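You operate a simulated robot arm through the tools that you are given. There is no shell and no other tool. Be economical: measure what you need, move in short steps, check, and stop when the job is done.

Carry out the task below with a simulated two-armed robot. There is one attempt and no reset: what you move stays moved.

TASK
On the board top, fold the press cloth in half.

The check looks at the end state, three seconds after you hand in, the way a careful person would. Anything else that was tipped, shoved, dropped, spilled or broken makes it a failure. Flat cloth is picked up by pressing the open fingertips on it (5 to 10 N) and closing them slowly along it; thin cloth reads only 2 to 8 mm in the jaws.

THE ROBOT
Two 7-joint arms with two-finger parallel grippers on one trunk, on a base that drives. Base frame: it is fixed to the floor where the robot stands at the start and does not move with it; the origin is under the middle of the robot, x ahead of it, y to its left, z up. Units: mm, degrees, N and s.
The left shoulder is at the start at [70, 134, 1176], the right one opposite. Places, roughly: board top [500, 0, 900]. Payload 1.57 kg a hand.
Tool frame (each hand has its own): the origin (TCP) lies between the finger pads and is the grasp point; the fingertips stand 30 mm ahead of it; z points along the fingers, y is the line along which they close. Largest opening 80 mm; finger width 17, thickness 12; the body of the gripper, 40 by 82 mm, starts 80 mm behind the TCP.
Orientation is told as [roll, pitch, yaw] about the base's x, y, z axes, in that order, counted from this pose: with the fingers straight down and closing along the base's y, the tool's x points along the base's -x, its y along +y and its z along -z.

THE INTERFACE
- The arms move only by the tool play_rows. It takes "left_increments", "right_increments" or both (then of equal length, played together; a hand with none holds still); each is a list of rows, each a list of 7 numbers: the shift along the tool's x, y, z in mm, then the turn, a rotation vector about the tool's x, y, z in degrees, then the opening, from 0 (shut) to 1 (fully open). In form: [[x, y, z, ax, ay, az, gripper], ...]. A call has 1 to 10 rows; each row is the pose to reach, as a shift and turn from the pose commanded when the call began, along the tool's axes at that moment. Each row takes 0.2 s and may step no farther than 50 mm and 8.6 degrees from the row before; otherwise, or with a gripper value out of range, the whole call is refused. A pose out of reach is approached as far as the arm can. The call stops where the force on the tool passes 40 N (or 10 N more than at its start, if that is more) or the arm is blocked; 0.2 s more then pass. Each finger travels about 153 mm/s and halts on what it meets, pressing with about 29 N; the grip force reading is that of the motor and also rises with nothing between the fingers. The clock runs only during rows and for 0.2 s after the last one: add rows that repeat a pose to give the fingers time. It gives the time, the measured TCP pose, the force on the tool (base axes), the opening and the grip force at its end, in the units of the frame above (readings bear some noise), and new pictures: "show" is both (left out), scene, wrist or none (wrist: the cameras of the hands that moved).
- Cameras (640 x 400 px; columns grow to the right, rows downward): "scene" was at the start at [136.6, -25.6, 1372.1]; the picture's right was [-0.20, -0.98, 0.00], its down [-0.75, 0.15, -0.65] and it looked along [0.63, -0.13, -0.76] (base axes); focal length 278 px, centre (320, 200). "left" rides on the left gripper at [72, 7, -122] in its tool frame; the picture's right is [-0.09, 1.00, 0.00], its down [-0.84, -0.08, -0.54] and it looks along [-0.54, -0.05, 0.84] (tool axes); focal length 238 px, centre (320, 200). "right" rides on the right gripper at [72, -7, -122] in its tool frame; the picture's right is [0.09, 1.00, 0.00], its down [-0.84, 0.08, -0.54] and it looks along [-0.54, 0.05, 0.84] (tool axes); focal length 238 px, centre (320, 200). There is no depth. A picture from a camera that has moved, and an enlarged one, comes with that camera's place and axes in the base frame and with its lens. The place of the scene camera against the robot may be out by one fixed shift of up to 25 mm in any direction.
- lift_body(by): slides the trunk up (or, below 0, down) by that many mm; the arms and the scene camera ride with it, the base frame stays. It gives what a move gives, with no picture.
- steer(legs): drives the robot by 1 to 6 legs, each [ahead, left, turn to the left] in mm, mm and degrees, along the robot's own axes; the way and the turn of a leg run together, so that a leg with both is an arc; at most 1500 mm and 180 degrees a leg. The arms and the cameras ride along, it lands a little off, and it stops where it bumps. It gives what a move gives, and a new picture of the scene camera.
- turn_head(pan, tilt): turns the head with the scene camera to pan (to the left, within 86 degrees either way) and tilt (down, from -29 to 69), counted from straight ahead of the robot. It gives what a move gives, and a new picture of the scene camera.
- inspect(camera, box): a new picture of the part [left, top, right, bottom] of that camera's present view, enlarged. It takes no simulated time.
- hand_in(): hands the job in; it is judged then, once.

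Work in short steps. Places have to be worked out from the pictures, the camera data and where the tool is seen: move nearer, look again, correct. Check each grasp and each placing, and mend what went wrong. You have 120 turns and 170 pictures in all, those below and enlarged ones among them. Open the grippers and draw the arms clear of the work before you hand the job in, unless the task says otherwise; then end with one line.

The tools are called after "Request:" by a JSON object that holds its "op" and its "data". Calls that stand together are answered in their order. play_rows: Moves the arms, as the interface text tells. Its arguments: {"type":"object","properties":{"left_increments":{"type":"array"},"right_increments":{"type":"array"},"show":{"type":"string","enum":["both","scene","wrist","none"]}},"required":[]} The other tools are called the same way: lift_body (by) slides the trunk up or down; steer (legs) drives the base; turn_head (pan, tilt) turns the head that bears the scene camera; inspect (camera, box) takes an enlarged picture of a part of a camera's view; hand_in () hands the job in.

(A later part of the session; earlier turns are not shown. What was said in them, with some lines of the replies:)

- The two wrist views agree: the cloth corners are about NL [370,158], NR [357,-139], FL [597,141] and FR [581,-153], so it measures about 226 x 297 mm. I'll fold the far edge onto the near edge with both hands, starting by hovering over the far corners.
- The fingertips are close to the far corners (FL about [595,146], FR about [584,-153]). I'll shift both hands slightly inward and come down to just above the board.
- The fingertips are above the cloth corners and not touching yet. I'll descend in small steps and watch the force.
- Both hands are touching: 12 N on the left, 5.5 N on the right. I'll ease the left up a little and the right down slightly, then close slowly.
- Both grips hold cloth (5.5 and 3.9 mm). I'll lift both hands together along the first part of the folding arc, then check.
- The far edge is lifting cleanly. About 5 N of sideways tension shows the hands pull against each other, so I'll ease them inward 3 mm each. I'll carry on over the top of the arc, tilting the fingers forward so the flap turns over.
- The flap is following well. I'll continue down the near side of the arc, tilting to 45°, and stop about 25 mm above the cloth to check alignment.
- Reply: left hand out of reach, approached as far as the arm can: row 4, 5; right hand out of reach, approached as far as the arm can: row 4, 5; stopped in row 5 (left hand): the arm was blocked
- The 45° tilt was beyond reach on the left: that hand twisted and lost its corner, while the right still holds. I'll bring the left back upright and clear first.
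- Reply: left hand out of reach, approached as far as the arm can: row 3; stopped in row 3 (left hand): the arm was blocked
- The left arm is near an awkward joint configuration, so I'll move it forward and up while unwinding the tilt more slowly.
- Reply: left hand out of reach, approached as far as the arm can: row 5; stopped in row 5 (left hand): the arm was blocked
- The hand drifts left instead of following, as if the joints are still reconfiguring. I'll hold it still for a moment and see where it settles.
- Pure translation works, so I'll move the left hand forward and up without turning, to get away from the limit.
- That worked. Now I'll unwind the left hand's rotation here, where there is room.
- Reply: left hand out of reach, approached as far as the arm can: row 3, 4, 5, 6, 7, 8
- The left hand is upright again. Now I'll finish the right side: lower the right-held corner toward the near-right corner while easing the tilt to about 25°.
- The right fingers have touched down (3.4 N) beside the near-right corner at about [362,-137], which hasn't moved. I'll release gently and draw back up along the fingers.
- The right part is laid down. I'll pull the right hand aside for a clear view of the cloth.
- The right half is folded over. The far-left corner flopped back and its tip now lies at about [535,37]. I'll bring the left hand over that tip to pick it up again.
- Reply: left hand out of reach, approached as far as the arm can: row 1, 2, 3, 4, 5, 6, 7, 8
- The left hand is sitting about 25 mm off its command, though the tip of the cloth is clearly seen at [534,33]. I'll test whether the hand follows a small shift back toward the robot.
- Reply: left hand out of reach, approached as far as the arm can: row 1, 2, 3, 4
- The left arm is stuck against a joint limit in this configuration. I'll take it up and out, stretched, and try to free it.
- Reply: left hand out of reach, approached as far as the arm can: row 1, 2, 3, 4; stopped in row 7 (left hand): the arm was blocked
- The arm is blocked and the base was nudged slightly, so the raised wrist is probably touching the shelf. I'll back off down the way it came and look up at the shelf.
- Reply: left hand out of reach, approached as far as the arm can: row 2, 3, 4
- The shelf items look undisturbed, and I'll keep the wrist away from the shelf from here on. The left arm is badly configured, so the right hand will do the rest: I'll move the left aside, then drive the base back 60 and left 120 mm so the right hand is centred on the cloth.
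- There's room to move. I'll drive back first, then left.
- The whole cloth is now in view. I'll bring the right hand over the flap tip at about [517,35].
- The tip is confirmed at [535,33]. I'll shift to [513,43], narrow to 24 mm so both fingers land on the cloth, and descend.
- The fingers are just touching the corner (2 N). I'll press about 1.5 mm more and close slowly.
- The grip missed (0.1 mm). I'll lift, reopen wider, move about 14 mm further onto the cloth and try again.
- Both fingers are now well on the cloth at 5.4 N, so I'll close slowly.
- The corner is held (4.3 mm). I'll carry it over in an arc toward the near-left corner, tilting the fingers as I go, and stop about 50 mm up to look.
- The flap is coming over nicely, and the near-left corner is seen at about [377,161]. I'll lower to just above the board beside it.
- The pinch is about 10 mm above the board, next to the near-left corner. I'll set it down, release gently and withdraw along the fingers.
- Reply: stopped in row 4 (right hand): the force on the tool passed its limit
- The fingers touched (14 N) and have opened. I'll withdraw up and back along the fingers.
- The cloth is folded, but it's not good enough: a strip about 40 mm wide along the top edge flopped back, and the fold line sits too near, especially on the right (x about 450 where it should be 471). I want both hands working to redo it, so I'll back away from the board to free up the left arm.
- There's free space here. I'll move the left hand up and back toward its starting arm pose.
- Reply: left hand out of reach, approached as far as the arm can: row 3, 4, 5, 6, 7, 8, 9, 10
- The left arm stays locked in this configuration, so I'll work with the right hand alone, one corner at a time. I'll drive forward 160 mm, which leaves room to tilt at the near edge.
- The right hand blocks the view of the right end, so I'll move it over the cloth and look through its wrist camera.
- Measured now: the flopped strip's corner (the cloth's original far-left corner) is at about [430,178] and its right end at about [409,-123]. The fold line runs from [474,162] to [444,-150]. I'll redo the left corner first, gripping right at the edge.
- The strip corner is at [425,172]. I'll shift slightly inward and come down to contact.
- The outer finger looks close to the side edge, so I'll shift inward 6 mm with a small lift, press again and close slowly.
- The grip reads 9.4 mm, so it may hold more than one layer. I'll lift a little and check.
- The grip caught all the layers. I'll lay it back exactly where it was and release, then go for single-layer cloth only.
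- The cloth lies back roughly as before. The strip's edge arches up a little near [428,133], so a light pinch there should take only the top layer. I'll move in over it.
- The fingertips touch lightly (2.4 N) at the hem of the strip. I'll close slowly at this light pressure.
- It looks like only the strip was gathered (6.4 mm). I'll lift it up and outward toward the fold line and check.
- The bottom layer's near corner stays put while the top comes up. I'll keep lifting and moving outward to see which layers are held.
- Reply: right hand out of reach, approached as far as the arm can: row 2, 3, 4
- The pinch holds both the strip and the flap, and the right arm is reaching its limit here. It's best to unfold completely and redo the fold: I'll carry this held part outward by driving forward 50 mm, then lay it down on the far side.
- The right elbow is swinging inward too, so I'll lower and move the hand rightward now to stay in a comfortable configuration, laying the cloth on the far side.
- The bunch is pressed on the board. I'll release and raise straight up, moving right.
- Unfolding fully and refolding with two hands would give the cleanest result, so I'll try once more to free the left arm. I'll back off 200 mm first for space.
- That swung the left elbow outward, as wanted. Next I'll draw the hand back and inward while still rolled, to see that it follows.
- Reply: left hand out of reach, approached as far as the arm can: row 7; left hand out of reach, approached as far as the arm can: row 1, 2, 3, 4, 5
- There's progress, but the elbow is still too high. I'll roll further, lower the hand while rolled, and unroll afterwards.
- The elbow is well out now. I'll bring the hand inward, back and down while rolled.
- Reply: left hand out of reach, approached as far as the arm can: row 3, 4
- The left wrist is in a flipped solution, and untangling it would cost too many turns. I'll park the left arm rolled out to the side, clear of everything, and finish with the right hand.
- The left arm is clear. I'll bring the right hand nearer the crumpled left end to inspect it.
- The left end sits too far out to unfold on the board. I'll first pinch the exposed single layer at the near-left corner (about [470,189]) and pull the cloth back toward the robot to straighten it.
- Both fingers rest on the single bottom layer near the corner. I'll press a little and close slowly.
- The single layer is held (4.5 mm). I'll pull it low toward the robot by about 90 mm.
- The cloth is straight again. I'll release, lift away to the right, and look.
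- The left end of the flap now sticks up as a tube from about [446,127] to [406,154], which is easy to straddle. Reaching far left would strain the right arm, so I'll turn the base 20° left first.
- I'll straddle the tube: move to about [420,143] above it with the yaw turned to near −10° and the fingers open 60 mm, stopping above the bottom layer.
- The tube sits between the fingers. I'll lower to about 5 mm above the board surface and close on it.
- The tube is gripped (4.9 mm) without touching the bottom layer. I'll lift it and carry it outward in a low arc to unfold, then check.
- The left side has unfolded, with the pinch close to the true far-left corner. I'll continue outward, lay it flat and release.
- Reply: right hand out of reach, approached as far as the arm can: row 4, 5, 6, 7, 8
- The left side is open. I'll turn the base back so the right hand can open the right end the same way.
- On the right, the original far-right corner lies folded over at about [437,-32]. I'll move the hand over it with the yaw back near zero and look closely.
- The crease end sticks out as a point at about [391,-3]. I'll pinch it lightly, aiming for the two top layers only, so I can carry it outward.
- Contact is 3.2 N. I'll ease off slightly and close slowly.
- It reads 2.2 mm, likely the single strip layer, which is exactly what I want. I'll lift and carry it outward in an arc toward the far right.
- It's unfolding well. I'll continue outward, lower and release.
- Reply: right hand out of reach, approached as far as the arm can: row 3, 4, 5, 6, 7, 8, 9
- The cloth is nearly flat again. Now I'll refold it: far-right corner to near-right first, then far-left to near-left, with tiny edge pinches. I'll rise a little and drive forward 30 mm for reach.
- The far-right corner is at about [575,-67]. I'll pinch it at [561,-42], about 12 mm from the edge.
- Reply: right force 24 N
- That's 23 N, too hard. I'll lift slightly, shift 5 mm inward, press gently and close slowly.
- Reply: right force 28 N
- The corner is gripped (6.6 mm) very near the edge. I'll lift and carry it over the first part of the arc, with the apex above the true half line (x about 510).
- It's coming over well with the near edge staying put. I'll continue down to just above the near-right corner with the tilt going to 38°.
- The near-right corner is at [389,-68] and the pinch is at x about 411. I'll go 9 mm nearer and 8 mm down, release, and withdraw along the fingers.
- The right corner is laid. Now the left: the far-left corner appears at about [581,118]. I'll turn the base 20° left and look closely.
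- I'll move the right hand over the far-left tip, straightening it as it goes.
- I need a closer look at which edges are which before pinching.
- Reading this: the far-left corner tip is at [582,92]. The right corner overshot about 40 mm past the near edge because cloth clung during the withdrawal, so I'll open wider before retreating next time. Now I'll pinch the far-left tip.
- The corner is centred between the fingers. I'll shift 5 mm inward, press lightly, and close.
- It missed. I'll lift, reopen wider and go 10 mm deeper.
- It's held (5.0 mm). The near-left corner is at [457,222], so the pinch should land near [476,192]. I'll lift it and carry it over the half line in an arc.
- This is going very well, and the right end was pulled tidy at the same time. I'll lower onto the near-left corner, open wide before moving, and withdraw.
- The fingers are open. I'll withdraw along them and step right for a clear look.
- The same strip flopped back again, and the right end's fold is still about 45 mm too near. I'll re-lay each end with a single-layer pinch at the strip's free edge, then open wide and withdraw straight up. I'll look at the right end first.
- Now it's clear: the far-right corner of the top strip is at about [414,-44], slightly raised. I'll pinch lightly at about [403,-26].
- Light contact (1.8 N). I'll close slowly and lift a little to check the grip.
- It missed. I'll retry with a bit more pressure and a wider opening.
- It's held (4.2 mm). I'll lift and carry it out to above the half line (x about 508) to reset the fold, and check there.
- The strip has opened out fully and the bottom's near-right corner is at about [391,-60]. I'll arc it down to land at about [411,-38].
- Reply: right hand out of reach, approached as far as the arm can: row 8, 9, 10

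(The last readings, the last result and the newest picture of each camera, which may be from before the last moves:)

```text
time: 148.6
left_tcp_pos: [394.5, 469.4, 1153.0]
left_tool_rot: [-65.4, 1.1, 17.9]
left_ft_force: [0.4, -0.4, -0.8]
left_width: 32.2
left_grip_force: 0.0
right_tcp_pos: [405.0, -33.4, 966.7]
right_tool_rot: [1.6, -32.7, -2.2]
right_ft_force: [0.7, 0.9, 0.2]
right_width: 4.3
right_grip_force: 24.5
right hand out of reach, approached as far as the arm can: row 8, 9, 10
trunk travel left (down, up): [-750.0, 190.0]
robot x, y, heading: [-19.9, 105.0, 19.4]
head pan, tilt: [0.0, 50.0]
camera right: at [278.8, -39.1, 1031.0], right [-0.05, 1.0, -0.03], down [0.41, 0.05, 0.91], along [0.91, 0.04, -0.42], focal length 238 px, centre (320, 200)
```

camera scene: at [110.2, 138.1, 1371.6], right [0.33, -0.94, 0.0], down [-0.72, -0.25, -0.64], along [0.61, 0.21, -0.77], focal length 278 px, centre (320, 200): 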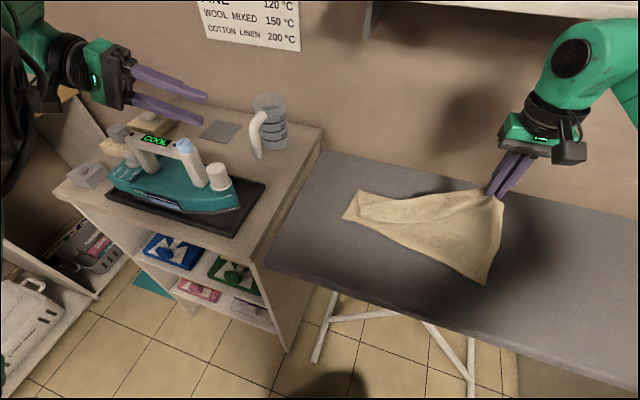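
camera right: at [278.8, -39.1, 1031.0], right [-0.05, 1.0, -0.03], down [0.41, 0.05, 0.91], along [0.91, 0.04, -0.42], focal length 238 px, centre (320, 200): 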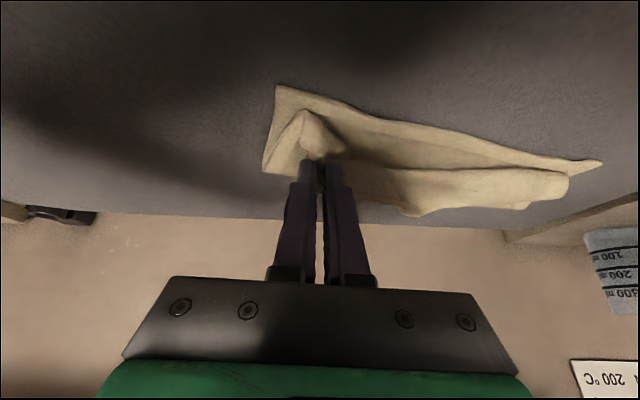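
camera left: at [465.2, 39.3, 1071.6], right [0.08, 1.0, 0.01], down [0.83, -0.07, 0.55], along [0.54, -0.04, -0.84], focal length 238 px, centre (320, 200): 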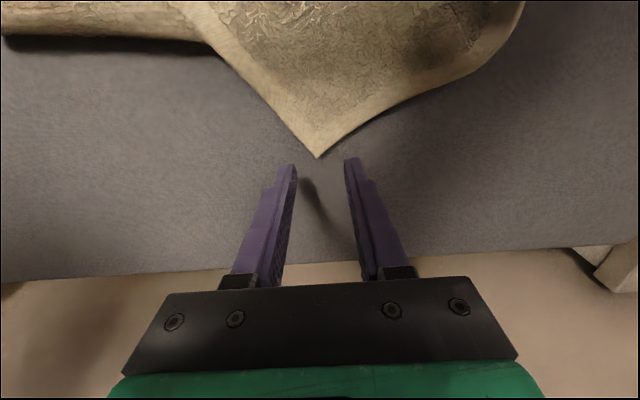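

Tilting past about 32° is out of reach here. I'll lower with a slightly smaller tilt to [406,-38], open wide, and rise straight up.

Request:
{"op": "play_rows", "data": {"right_increments": [[8, -2, 5, 0, 1, 0, 0], [16, -4, 10, 0, 2, 0, 0], [22, -5, 14, 0, 3.5, 0, 0], [25.8, -5, 16.3, 0, 4.5, 0, 0], [25.8, -5, 16.3, 0, 4.5, 0, 0.15], [25.8, -5, 16.3, 0, 4.5, 0, 0.35], [25.8, -5, 16.3, 0, 4.5, 0, 0.5], [16, -5, 2, 0, 4.5, 0, 0.5], [0, -5, -22, 0, 8, 0, 0.5], [-23, -5, -58, 0, 14, 0, 0.5]], "show": "wrist"}}

```text
time: 150.8
left_tcp_pos: [394.5, 469.1, 1151.4]
left_tool_rot: [-65.4, 1.1, 17.8]
left_ft_force: [0.0, -0.2, -0.3]
left_width: 31.8
left_grip_force: 0.0
right_tcp_pos: [391.0, -38.8, 1028.3]
right_tool_rot: [1.4, -18.6, -1.8]
right_ft_force: [-0.2, -0.3, 0.4]
right_width: 40.2
right_grip_force: 0.2
trunk travel left (down, up): [-750.0, 190.0]
robot x, y, heading: [-22.5, 107.9, 19.0]
head pan, tilt: [0.0, 50.0]
camera right: at [284.0, -45.0, 1121.6], right [-0.06, 1.0, -0.01], down [0.62, 0.05, 0.78], along [0.78, 0.05, -0.62], focal length 238 px, centre (320, 200)
```

right: 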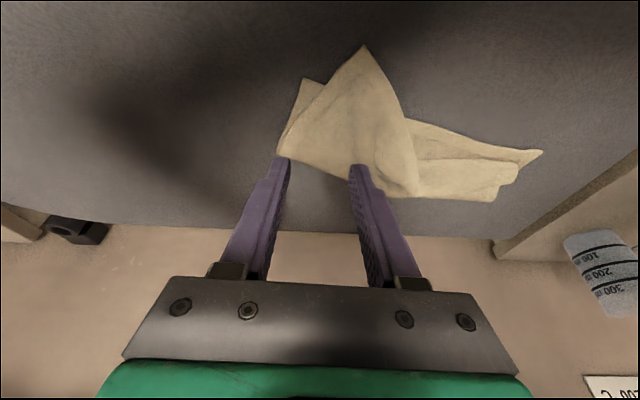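

The right corner now points past the near edge, with its tip at about [355,-5], a single layer on bare board and so easy to pinch. I'll pinch it at [375,-4] and re-place it on the near-right corner at about [388,-63].

Request:
{"op": "play_rows", "data": {"right_increments": [[8, 7, 14, 0, 4, 0, 0.45], [16, 14, 28, 0, 8, 0, 0.4], [25, 21, 43, 0, 12, 0, 0.4], [34, 28, 58, 0, 16, 0, 0.4], [43.9, 35, 77, 0, 18.6, 0, 0.4], [45, 35, 82, 0, 18.6, 0, 0.4], [45, 35, 84, 0, 18.6, 0, 0.4]], "show": "wrist"}}

```text
time: 152.4
left_tcp_pos: [393.7, 469.7, 1151.6]
left_tool_rot: [-65.4, 1.1, 17.8]
left_ft_force: [0.1, -0.1, 0.2]
left_width: 32.0
left_grip_force: 0.1
right_tcp_pos: [378.3, -2.9, 934.8]
right_tool_rot: [1.3, 0.1, -1.3]
right_ft_force: [-0.6, 0.1, 0.8]
right_width: 31.8
right_grip_force: 0.0
trunk travel left (down, up): [-750.0, 190.0]
robot x, y, heading: [-16.2, 108.1, 19.2]
head pan, tilt: [0.0, 50.0]
camera right: at [305.9, -10.5, 1057.8], right [-0.07, 1.0, 0.02], down [0.84, 0.05, 0.54], along [0.54, 0.06, -0.84], focal length 238 px, centre (320, 200)
```

right: 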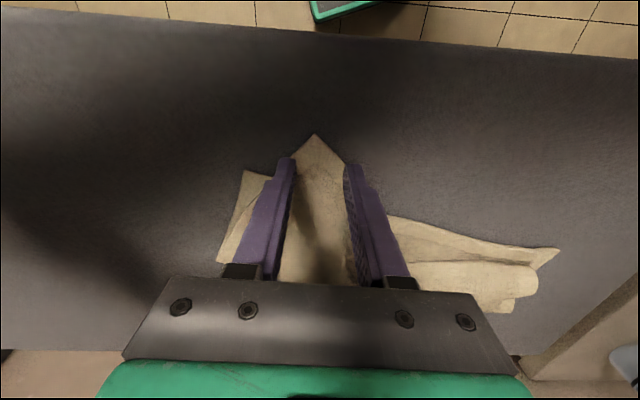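

The fingers straddle the tip. I'll go 6 mm deeper, press, and close.

Request:
{"op": "play_rows", "data": {"right_increments": [[-7, 0, -1, 0, 0, 0, 0.36], [-7, 0, 1.5, 0, 0, 0, 0.36], [-7, 0, 2, 0, 0, 0, 0.31], [-7, 0, 2, 0, 0, 0, 0.26], [-7, 0, 2, 0, 0, 0, 0.21], [-7, 0, 2, 0, 0, 0, 0.16], [-7, 0, 2, 0, 0, 0, 0.1], [-7, 0, 2, 0, 0, 0, 0.05], [-7, 0, 2, 0, 0, 0, 0], [-7, 0, 2, 0, 0, 0, 0]], "show": "none"}}

```text
time: 154.6
left_tcp_pos: [395.4, 469.0, 1152.9]
left_tool_rot: [-65.4, 1.1, 17.9]
left_ft_force: [0.3, 0.2, -0.1]
left_width: 32.3
left_grip_force: 0.0
right_tcp_pos: [384.9, -5.3, 934.9]
right_tool_rot: [1.3, -0.1, -1.2]
right_ft_force: [0.9, -0.6, 1.3]
right_width: 4.1
right_grip_force: 24.8
trunk travel left (down, up): [-750.0, 190.0]
robot x, y, heading: [-16.1, 109.6, 19.2]
head pan, tilt: [0.0, 50.0]
```

It's held (4.1 mm). The corner needs to move by about (+30,−41) and turn about 36° to line up. I'll lift it 45 mm, shift, turn and lay it down.

Request:
{"op": "play_rows", "data": {"right_increments": [[0, 0, -18, 0, 0, 0, 0], [-4, -5, -36, 0, 0, -4, 0], [-10, -13, -48, 0, 0, -11, 0], [-17, -23, -50, 0, 0, -18, 0], [-24, -33, -46, 0, 0, -25, 0], [-30, -41, -36, 0, 0, -32, 0], [-30, -41, -22, 0, 0, -36, 0], [-30, -41, -10, 0, 0, -36, 0], [-30, -41, -3, 0, 0, -36, 0], [-30, -41, -2, 0, 0, -36, 0.2]], "show": "none"}}

Request:
{"op": "play_rows", "data": {"right_increments": [[0, 0, 0, 0, 0, 0, 0.45], [0, 0, 0, 0, 0, 0, 0.5], [0, 0, -10, 0, 0, 0, 0.5], [0, 0, -35, 0, 0, 0, 0.5], [0, 0, -65, 0, 0, 0, 0.5], [20, 0, -90, 0, 0, 5, 0.5]], "show": "none"}}

Request:
{"op": "inspect", "data": {"camera": "right", "box": [60, 0, 640, 362]}}

```text
time: 156.8
left_tcp_pos: [395.1, 469.4, 1152.8]
left_tool_rot: [-65.4, 1.1, 17.9]
left_ft_force: [-0.1, 0.4, 0.0]
left_width: 31.9
left_grip_force: 0.0
right_tcp_pos: [414.0, -45.1, 936.5]
right_tool_rot: [1.1, -0.9, 34.7]
right_ft_force: [-1.5, 0.5, 4.6]
right_width: 14.9
right_grip_force: 0.1
trunk travel left (down, up): [-750.0, 190.0]
robot x, y, heading: [-23.0, 107.2, 19.1]
head pan, tilt: [0.0, 50.0]
```

```text
time: 158.2
left_tcp_pos: [393.0, 468.1, 1154.0]
left_tool_rot: [-65.4, 1.1, 17.8]
left_ft_force: [-0.3, -0.1, -0.5]
left_width: 32.0
left_grip_force: 0.0
right_tcp_pos: [398.2, -58.7, 1024.5]
right_tool_rot: [1.2, -0.6, 29.7]
right_ft_force: [0.1, -0.3, -0.4]
right_width: 40.1
right_grip_force: 0.1
trunk travel left (down, up): [-750.0, 190.0]
robot x, y, heading: [-26.7, 105.4, 19.4]
head pan, tilt: [0.0, 50.0]
```

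```text
1.10 times, centred on (350, 181) of right
camera zoom: at [337.8, -102.4, 1146.8], right [-0.57, 0.82, 0.02], down [0.69, 0.47, 0.55], along [0.45, 0.33, -0.83], focal length 263 px, centre (287, 221)
```

zoom: 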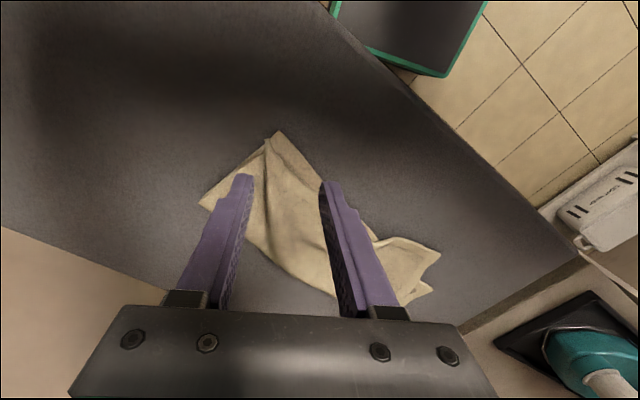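

The right end is now properly halved: the corners coincide near [394,-68] and the fold is at about [503,-94]. Now I'll check the left end.

Request:
{"op": "inspect", "data": {"camera": "scene", "box": [325, 170, 525, 320]}}

```text
2.67 times, centred on (425, 245) of scene
camera zoom: at [107.8, 137.3, 1371.8], right [0.33, -0.94, 0.0], down [-0.72, -0.25, -0.64], along [0.61, 0.21, -0.77], focal length 742 px, centre (40, 80)
```

zoom: 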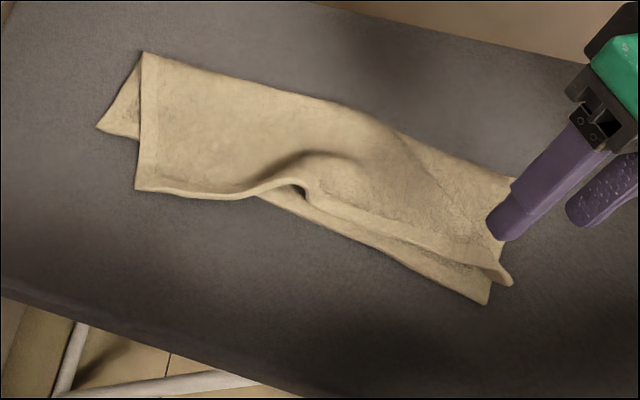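

The strip has opened out along the whole length. The only big error left is the far-left corner at about [400,174], which belongs on the near-left corner at about [446,216]. It lies as a single layer on bare board, so I'll pinch it at about [423,156].

Request:
{"op": "play_rows", "data": {"right_increments": [[-21, 29, 5, 0, 0, 3, 0.4], [-42, 58, 12, 0, 0, 7, 0.4], [-64, 87, 24, 0, 0, 10, 0.4], [-85, 116, 42, 0, 0, 14, 0.4], [-107, 145, 60, 0, 0, 17, 0.4], [-128, 174, 75, 0, 0, 20, 0.4]], "show": "wrist"}}

```text
time: 159.6
left_tcp_pos: [396.6, 470.7, 1151.8]
left_tool_rot: [-65.5, 1.2, 17.7]
left_ft_force: [-0.5, -0.2, -0.1]
left_width: 32.0
left_grip_force: 0.1
right_tcp_pos: [423.4, 157.9, 954.8]
right_tool_rot: [1.2, -0.3, 9.6]
right_ft_force: [-1.0, 0.2, 0.1]
right_width: 32.1
right_grip_force: 0.1
trunk travel left (down, up): [-750.0, 190.0]
robot x, y, heading: [-18.0, 108.1, 19.1]
head pan, tilt: [0.0, 50.0]
camera right: at [354.2, 136.6, 1076.3], right [-0.26, 0.97, 0.02], down [0.81, 0.2, 0.55], along [0.52, 0.16, -0.84], focal length 238 px, centre (320, 200)
```

right: 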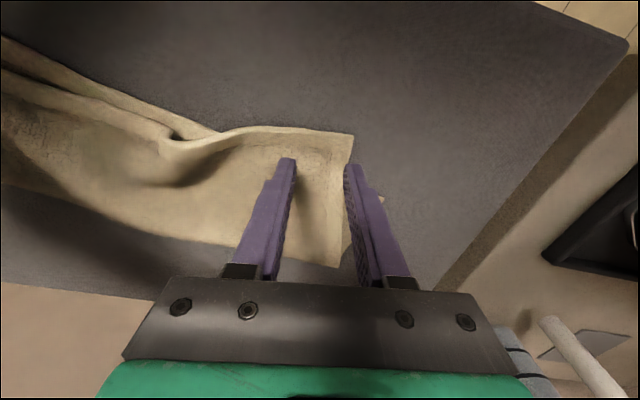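

FL is at [400,178] and the near-left corner is visible at [446,220]. I'll shift slightly, press and close in one go.

Request:
{"op": "play_rows", "data": {"right_increments": [[4, -2, 9, 0, 0, 0, 0.4], [6.7, -4, 17, 0, 0, 0, 0.4], [6.7, -4, 20.5, 0, 0, 0, 0.4], [6.7, -4, 22, 0, 0, 0, 0.38], [6.7, -4, 22, 0, 0, 0, 0.31], [6.7, -4, 22, 0, 0, 0, 0.24], [6.7, -4, 22, 0, 0, 0, 0.17], [6.7, -4, 22, 0, 0, 0, 0.1], [6.7, -4, 22, 0, 0, 0, 0.03], [6.7, -4, 22, 0, 0, 0, 0]], "show": "wrist"}}

```text
time: 161.8
left_tcp_pos: [394.9, 468.3, 1152.7]
left_tool_rot: [-65.4, 1.1, 17.8]
left_ft_force: [-0.6, -0.4, -0.8]
left_width: 31.9
left_grip_force: 0.1
right_tcp_pos: [417.4, 152.6, 933.4]
right_tool_rot: [1.3, -0.3, 9.7]
right_ft_force: [0.6, -0.4, 4.6]
right_width: 3.5
right_grip_force: 24.4
trunk travel left (down, up): [-750.0, 190.0]
robot x, y, heading: [-22.6, 113.9, 19.3]
head pan, tilt: [0.0, 50.0]
camera right: at [347.6, 131.0, 1055.4], right [-0.26, 0.97, 0.02], down [0.81, 0.2, 0.55], along [0.52, 0.16, -0.84], focal length 238 px, centre (320, 200)
```

right: 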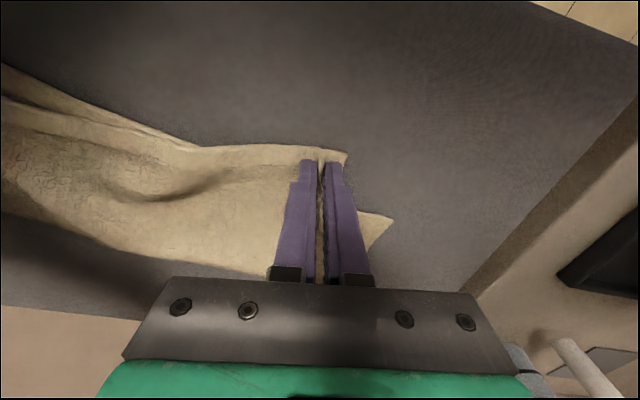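

It's held (3.5 mm). I'll lift, shift by about (+34,+37), turn −24° and lay it on the near-left corner, then open wide and rise straight up.

Request:
{"op": "play_rows", "data": {"right_increments": [[0, 0, -16, 0, 0, 0, 0], [-5, 4, -32, 0, 0, 3, 0], [-13, 10, -42, 0, 0, 8, 0], [-22, 17, -45, 0, 0, 13, 0], [-31, 24, -42, 0, 0, 18, 0], [-39.7, 31, -33, 0, 0, 24, 0], [-39.7, 31, -18, 0, 0, 24, 0], [-39.7, 31, -7, 0, 0, 24, 0], [-39.7, 31, -3, 0, 0, 24, 0], [-39.7, 31, -3, 0, 0, 24, 0.2]], "show": "none"}}

Request:
{"op": "play_rows", "data": {"right_increments": [[0, 0, 0, 0, 0, 0, 0.45], [0, 0, 0, 0, 0, 0, 0.5], [0, 0, -10, 0, 0, 0, 0.5], [0, 0, -35, 0, 0, 0, 0.5], [10, -20, -60, 0, 0, -4, 0.5], [40, -60, -85, 0, 0, -10, 0.5], [70, -100, -100, 0, 0, -16, 0.5]], "show": "wrist"}}

Request:
{"op": "inspect", "data": {"camera": "scene", "box": [325, 170, 525, 320]}}

```text
time: 164.0
left_tcp_pos: [394.8, 469.1, 1152.9]
left_tool_rot: [-65.4, 1.2, 17.8]
left_ft_force: [0.2, 0.3, 0.5]
left_width: 31.9
left_grip_force: 0.0
right_tcp_pos: [450.6, 189.3, 936.4]
right_tool_rot: [1.5, 0.3, -14.3]
right_ft_force: [0.7, -0.3, 4.5]
right_width: 14.4
right_grip_force: 0.1
trunk travel left (down, up): [-750.0, 190.0]
robot x, y, heading: [-21.8, 110.2, 19.4]
head pan, tilt: [0.0, 50.0]
```

```text
refused: row 6 steps farther than a row can; nothing moved
```

```text
2.67 times, centred on (425, 245) of scene
camera zoom: at [109.4, 138.1, 1371.7], right [0.33, -0.94, 0.0], down [-0.72, -0.25, -0.64], along [0.61, 0.21, -0.77], focal length 742 px, centre (40, 80)
```

zoom: 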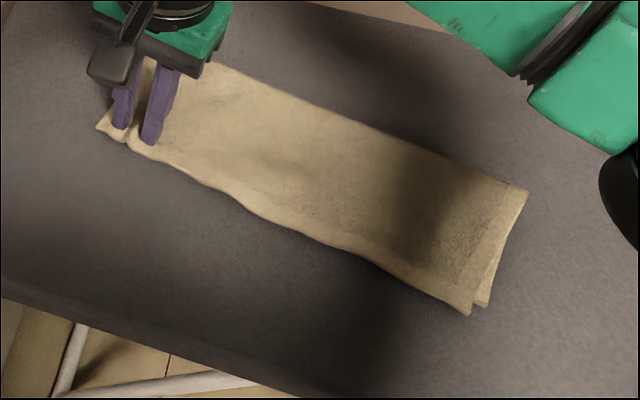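

That's an excellent result: a clean half fold with all the edges aligned. I'll open wide and rise straight up, then step aside.

Request:
{"op": "play_rows", "data": {"right_increments": [[0, 0, 0, 0, 0, 0, 0.4], [0, 0, 0, 0, 0, 0, 0.5], [0, 0, -10, 0, 0, 0, 0.5], [0, 0, -30, 0, 0, 0, 0.5], [0, 0, -55, 0, 0, 0, 0.5], [15, -20, -75, 0, 0, 0, 0.5], [30, -45, -90, 0, 0, 0, 0.5], [50, -75, -100, 0, 0, 0, 0.5], [80, -100, -105, 0, 0, 0, 0.5], [110, -125, -110, 0, 0, 0, 0.5]], "show": "wrist"}}

Request:
{"op": "inspect", "data": {"camera": "scene", "box": [325, 170, 525, 320]}}

```text
time: 166.2
left_tcp_pos: [392.8, 469.0, 1152.0]
left_tool_rot: [-65.4, 1.0, 17.8]
left_ft_force: [-0.2, -0.3, -0.8]
left_width: 32.1
left_grip_force: 0.1
right_tcp_pos: [313.5, 94.7, 1044.1]
right_tool_rot: [1.3, 0.2, -14.5]
right_ft_force: [-0.2, 1.0, -0.6]
right_width: 40.1
right_grip_force: 0.1
trunk travel left (down, up): [-750.0, 190.0]
robot x, y, heading: [-20.1, 105.7, 19.1]
head pan, tilt: [0.0, 50.0]
camera right: at [241.6, 102.4, 1166.7], right [0.16, 0.99, 0.02], down [0.83, -0.15, 0.54], along [0.54, -0.07, -0.84], focal length 238 px, centre (320, 200)
```

right: 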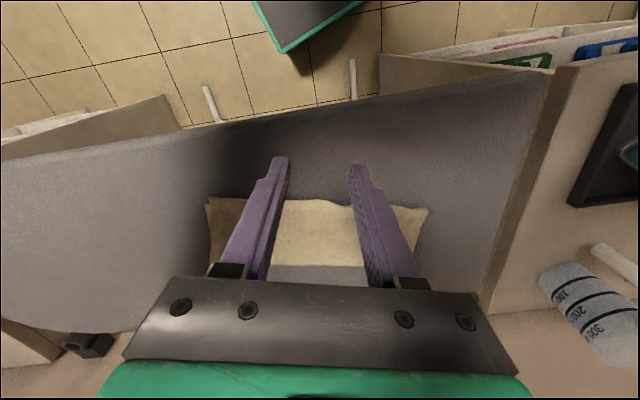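

```text
2.67 times, centred on (425, 245) of scene
camera zoom: at [108.4, 137.2, 1371.8], right [0.33, -0.94, 0.0], down [-0.72, -0.25, -0.64], along [0.61, 0.21, -0.77], focal length 742 px, centre (40, 80)
```

zoom: 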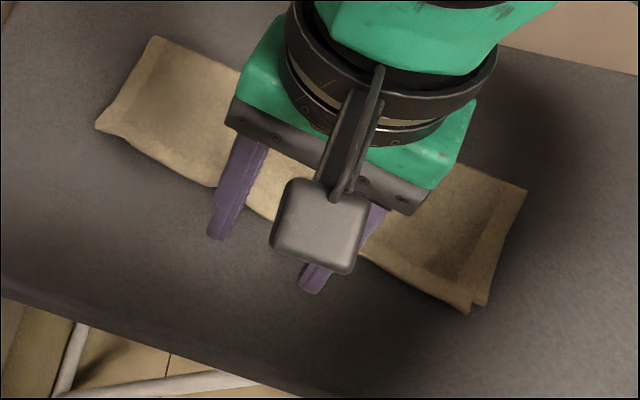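

The fold is clean at both ends, and the jug, iron and shelf look untouched. I'll drive straight back to draw both arms clear and take a last look.

Request:
{"op": "steer", "data": {"legs": [[-200, 0, 0]]}}

```text
time: 167.8
left_tcp_pos: [212.9, 404.9, 1151.8]
left_tool_rot: [-65.4, 1.2, 17.7]
left_ft_force: [0.5, 0.0, 0.3]
left_width: 32.1
left_grip_force: 0.1
right_tcp_pos: [131.0, 30.1, 1043.0]
right_tool_rot: [1.3, 0.3, -14.4]
right_ft_force: [0.1, -0.5, -0.1]
right_width: 40.0
right_grip_force: 0.0
trunk travel left (down, up): [-750.0, 190.0]
robot x, y, heading: [-212.3, 40.2, 19.1]
head pan, tilt: [0.0, 50.0]
camera scene: at [-72.9, 74.4, 1371.4], right [0.33, -0.94, 0.0], down [-0.72, -0.25, -0.64], along [0.61, 0.21, -0.77], focal length 278 px, centre (320, 200)
```

scene: 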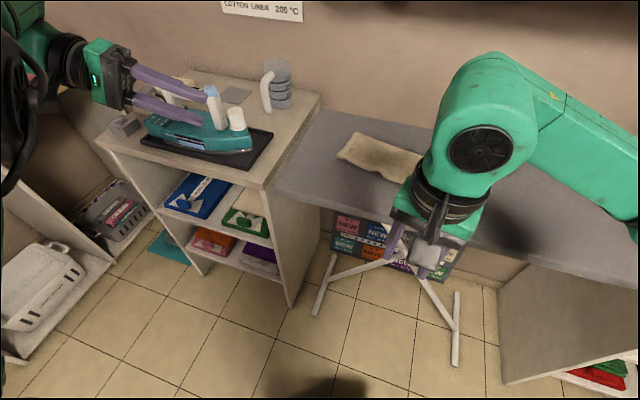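

The cloth lies folded in half on the board, both grippers are open and clear, and nothing else looks disturbed. I'm handing in.

Request:
{"op": "hand_in", "data": {}}

```text
The job is handed in.
```

The press cloth lies folded in half on the board top, its edges matching to within about 2 cm; it sits slightly turned and shifted from where it started, and nothing else looks disturbed, though the left arm was briefly blocked, probably against the shelf.
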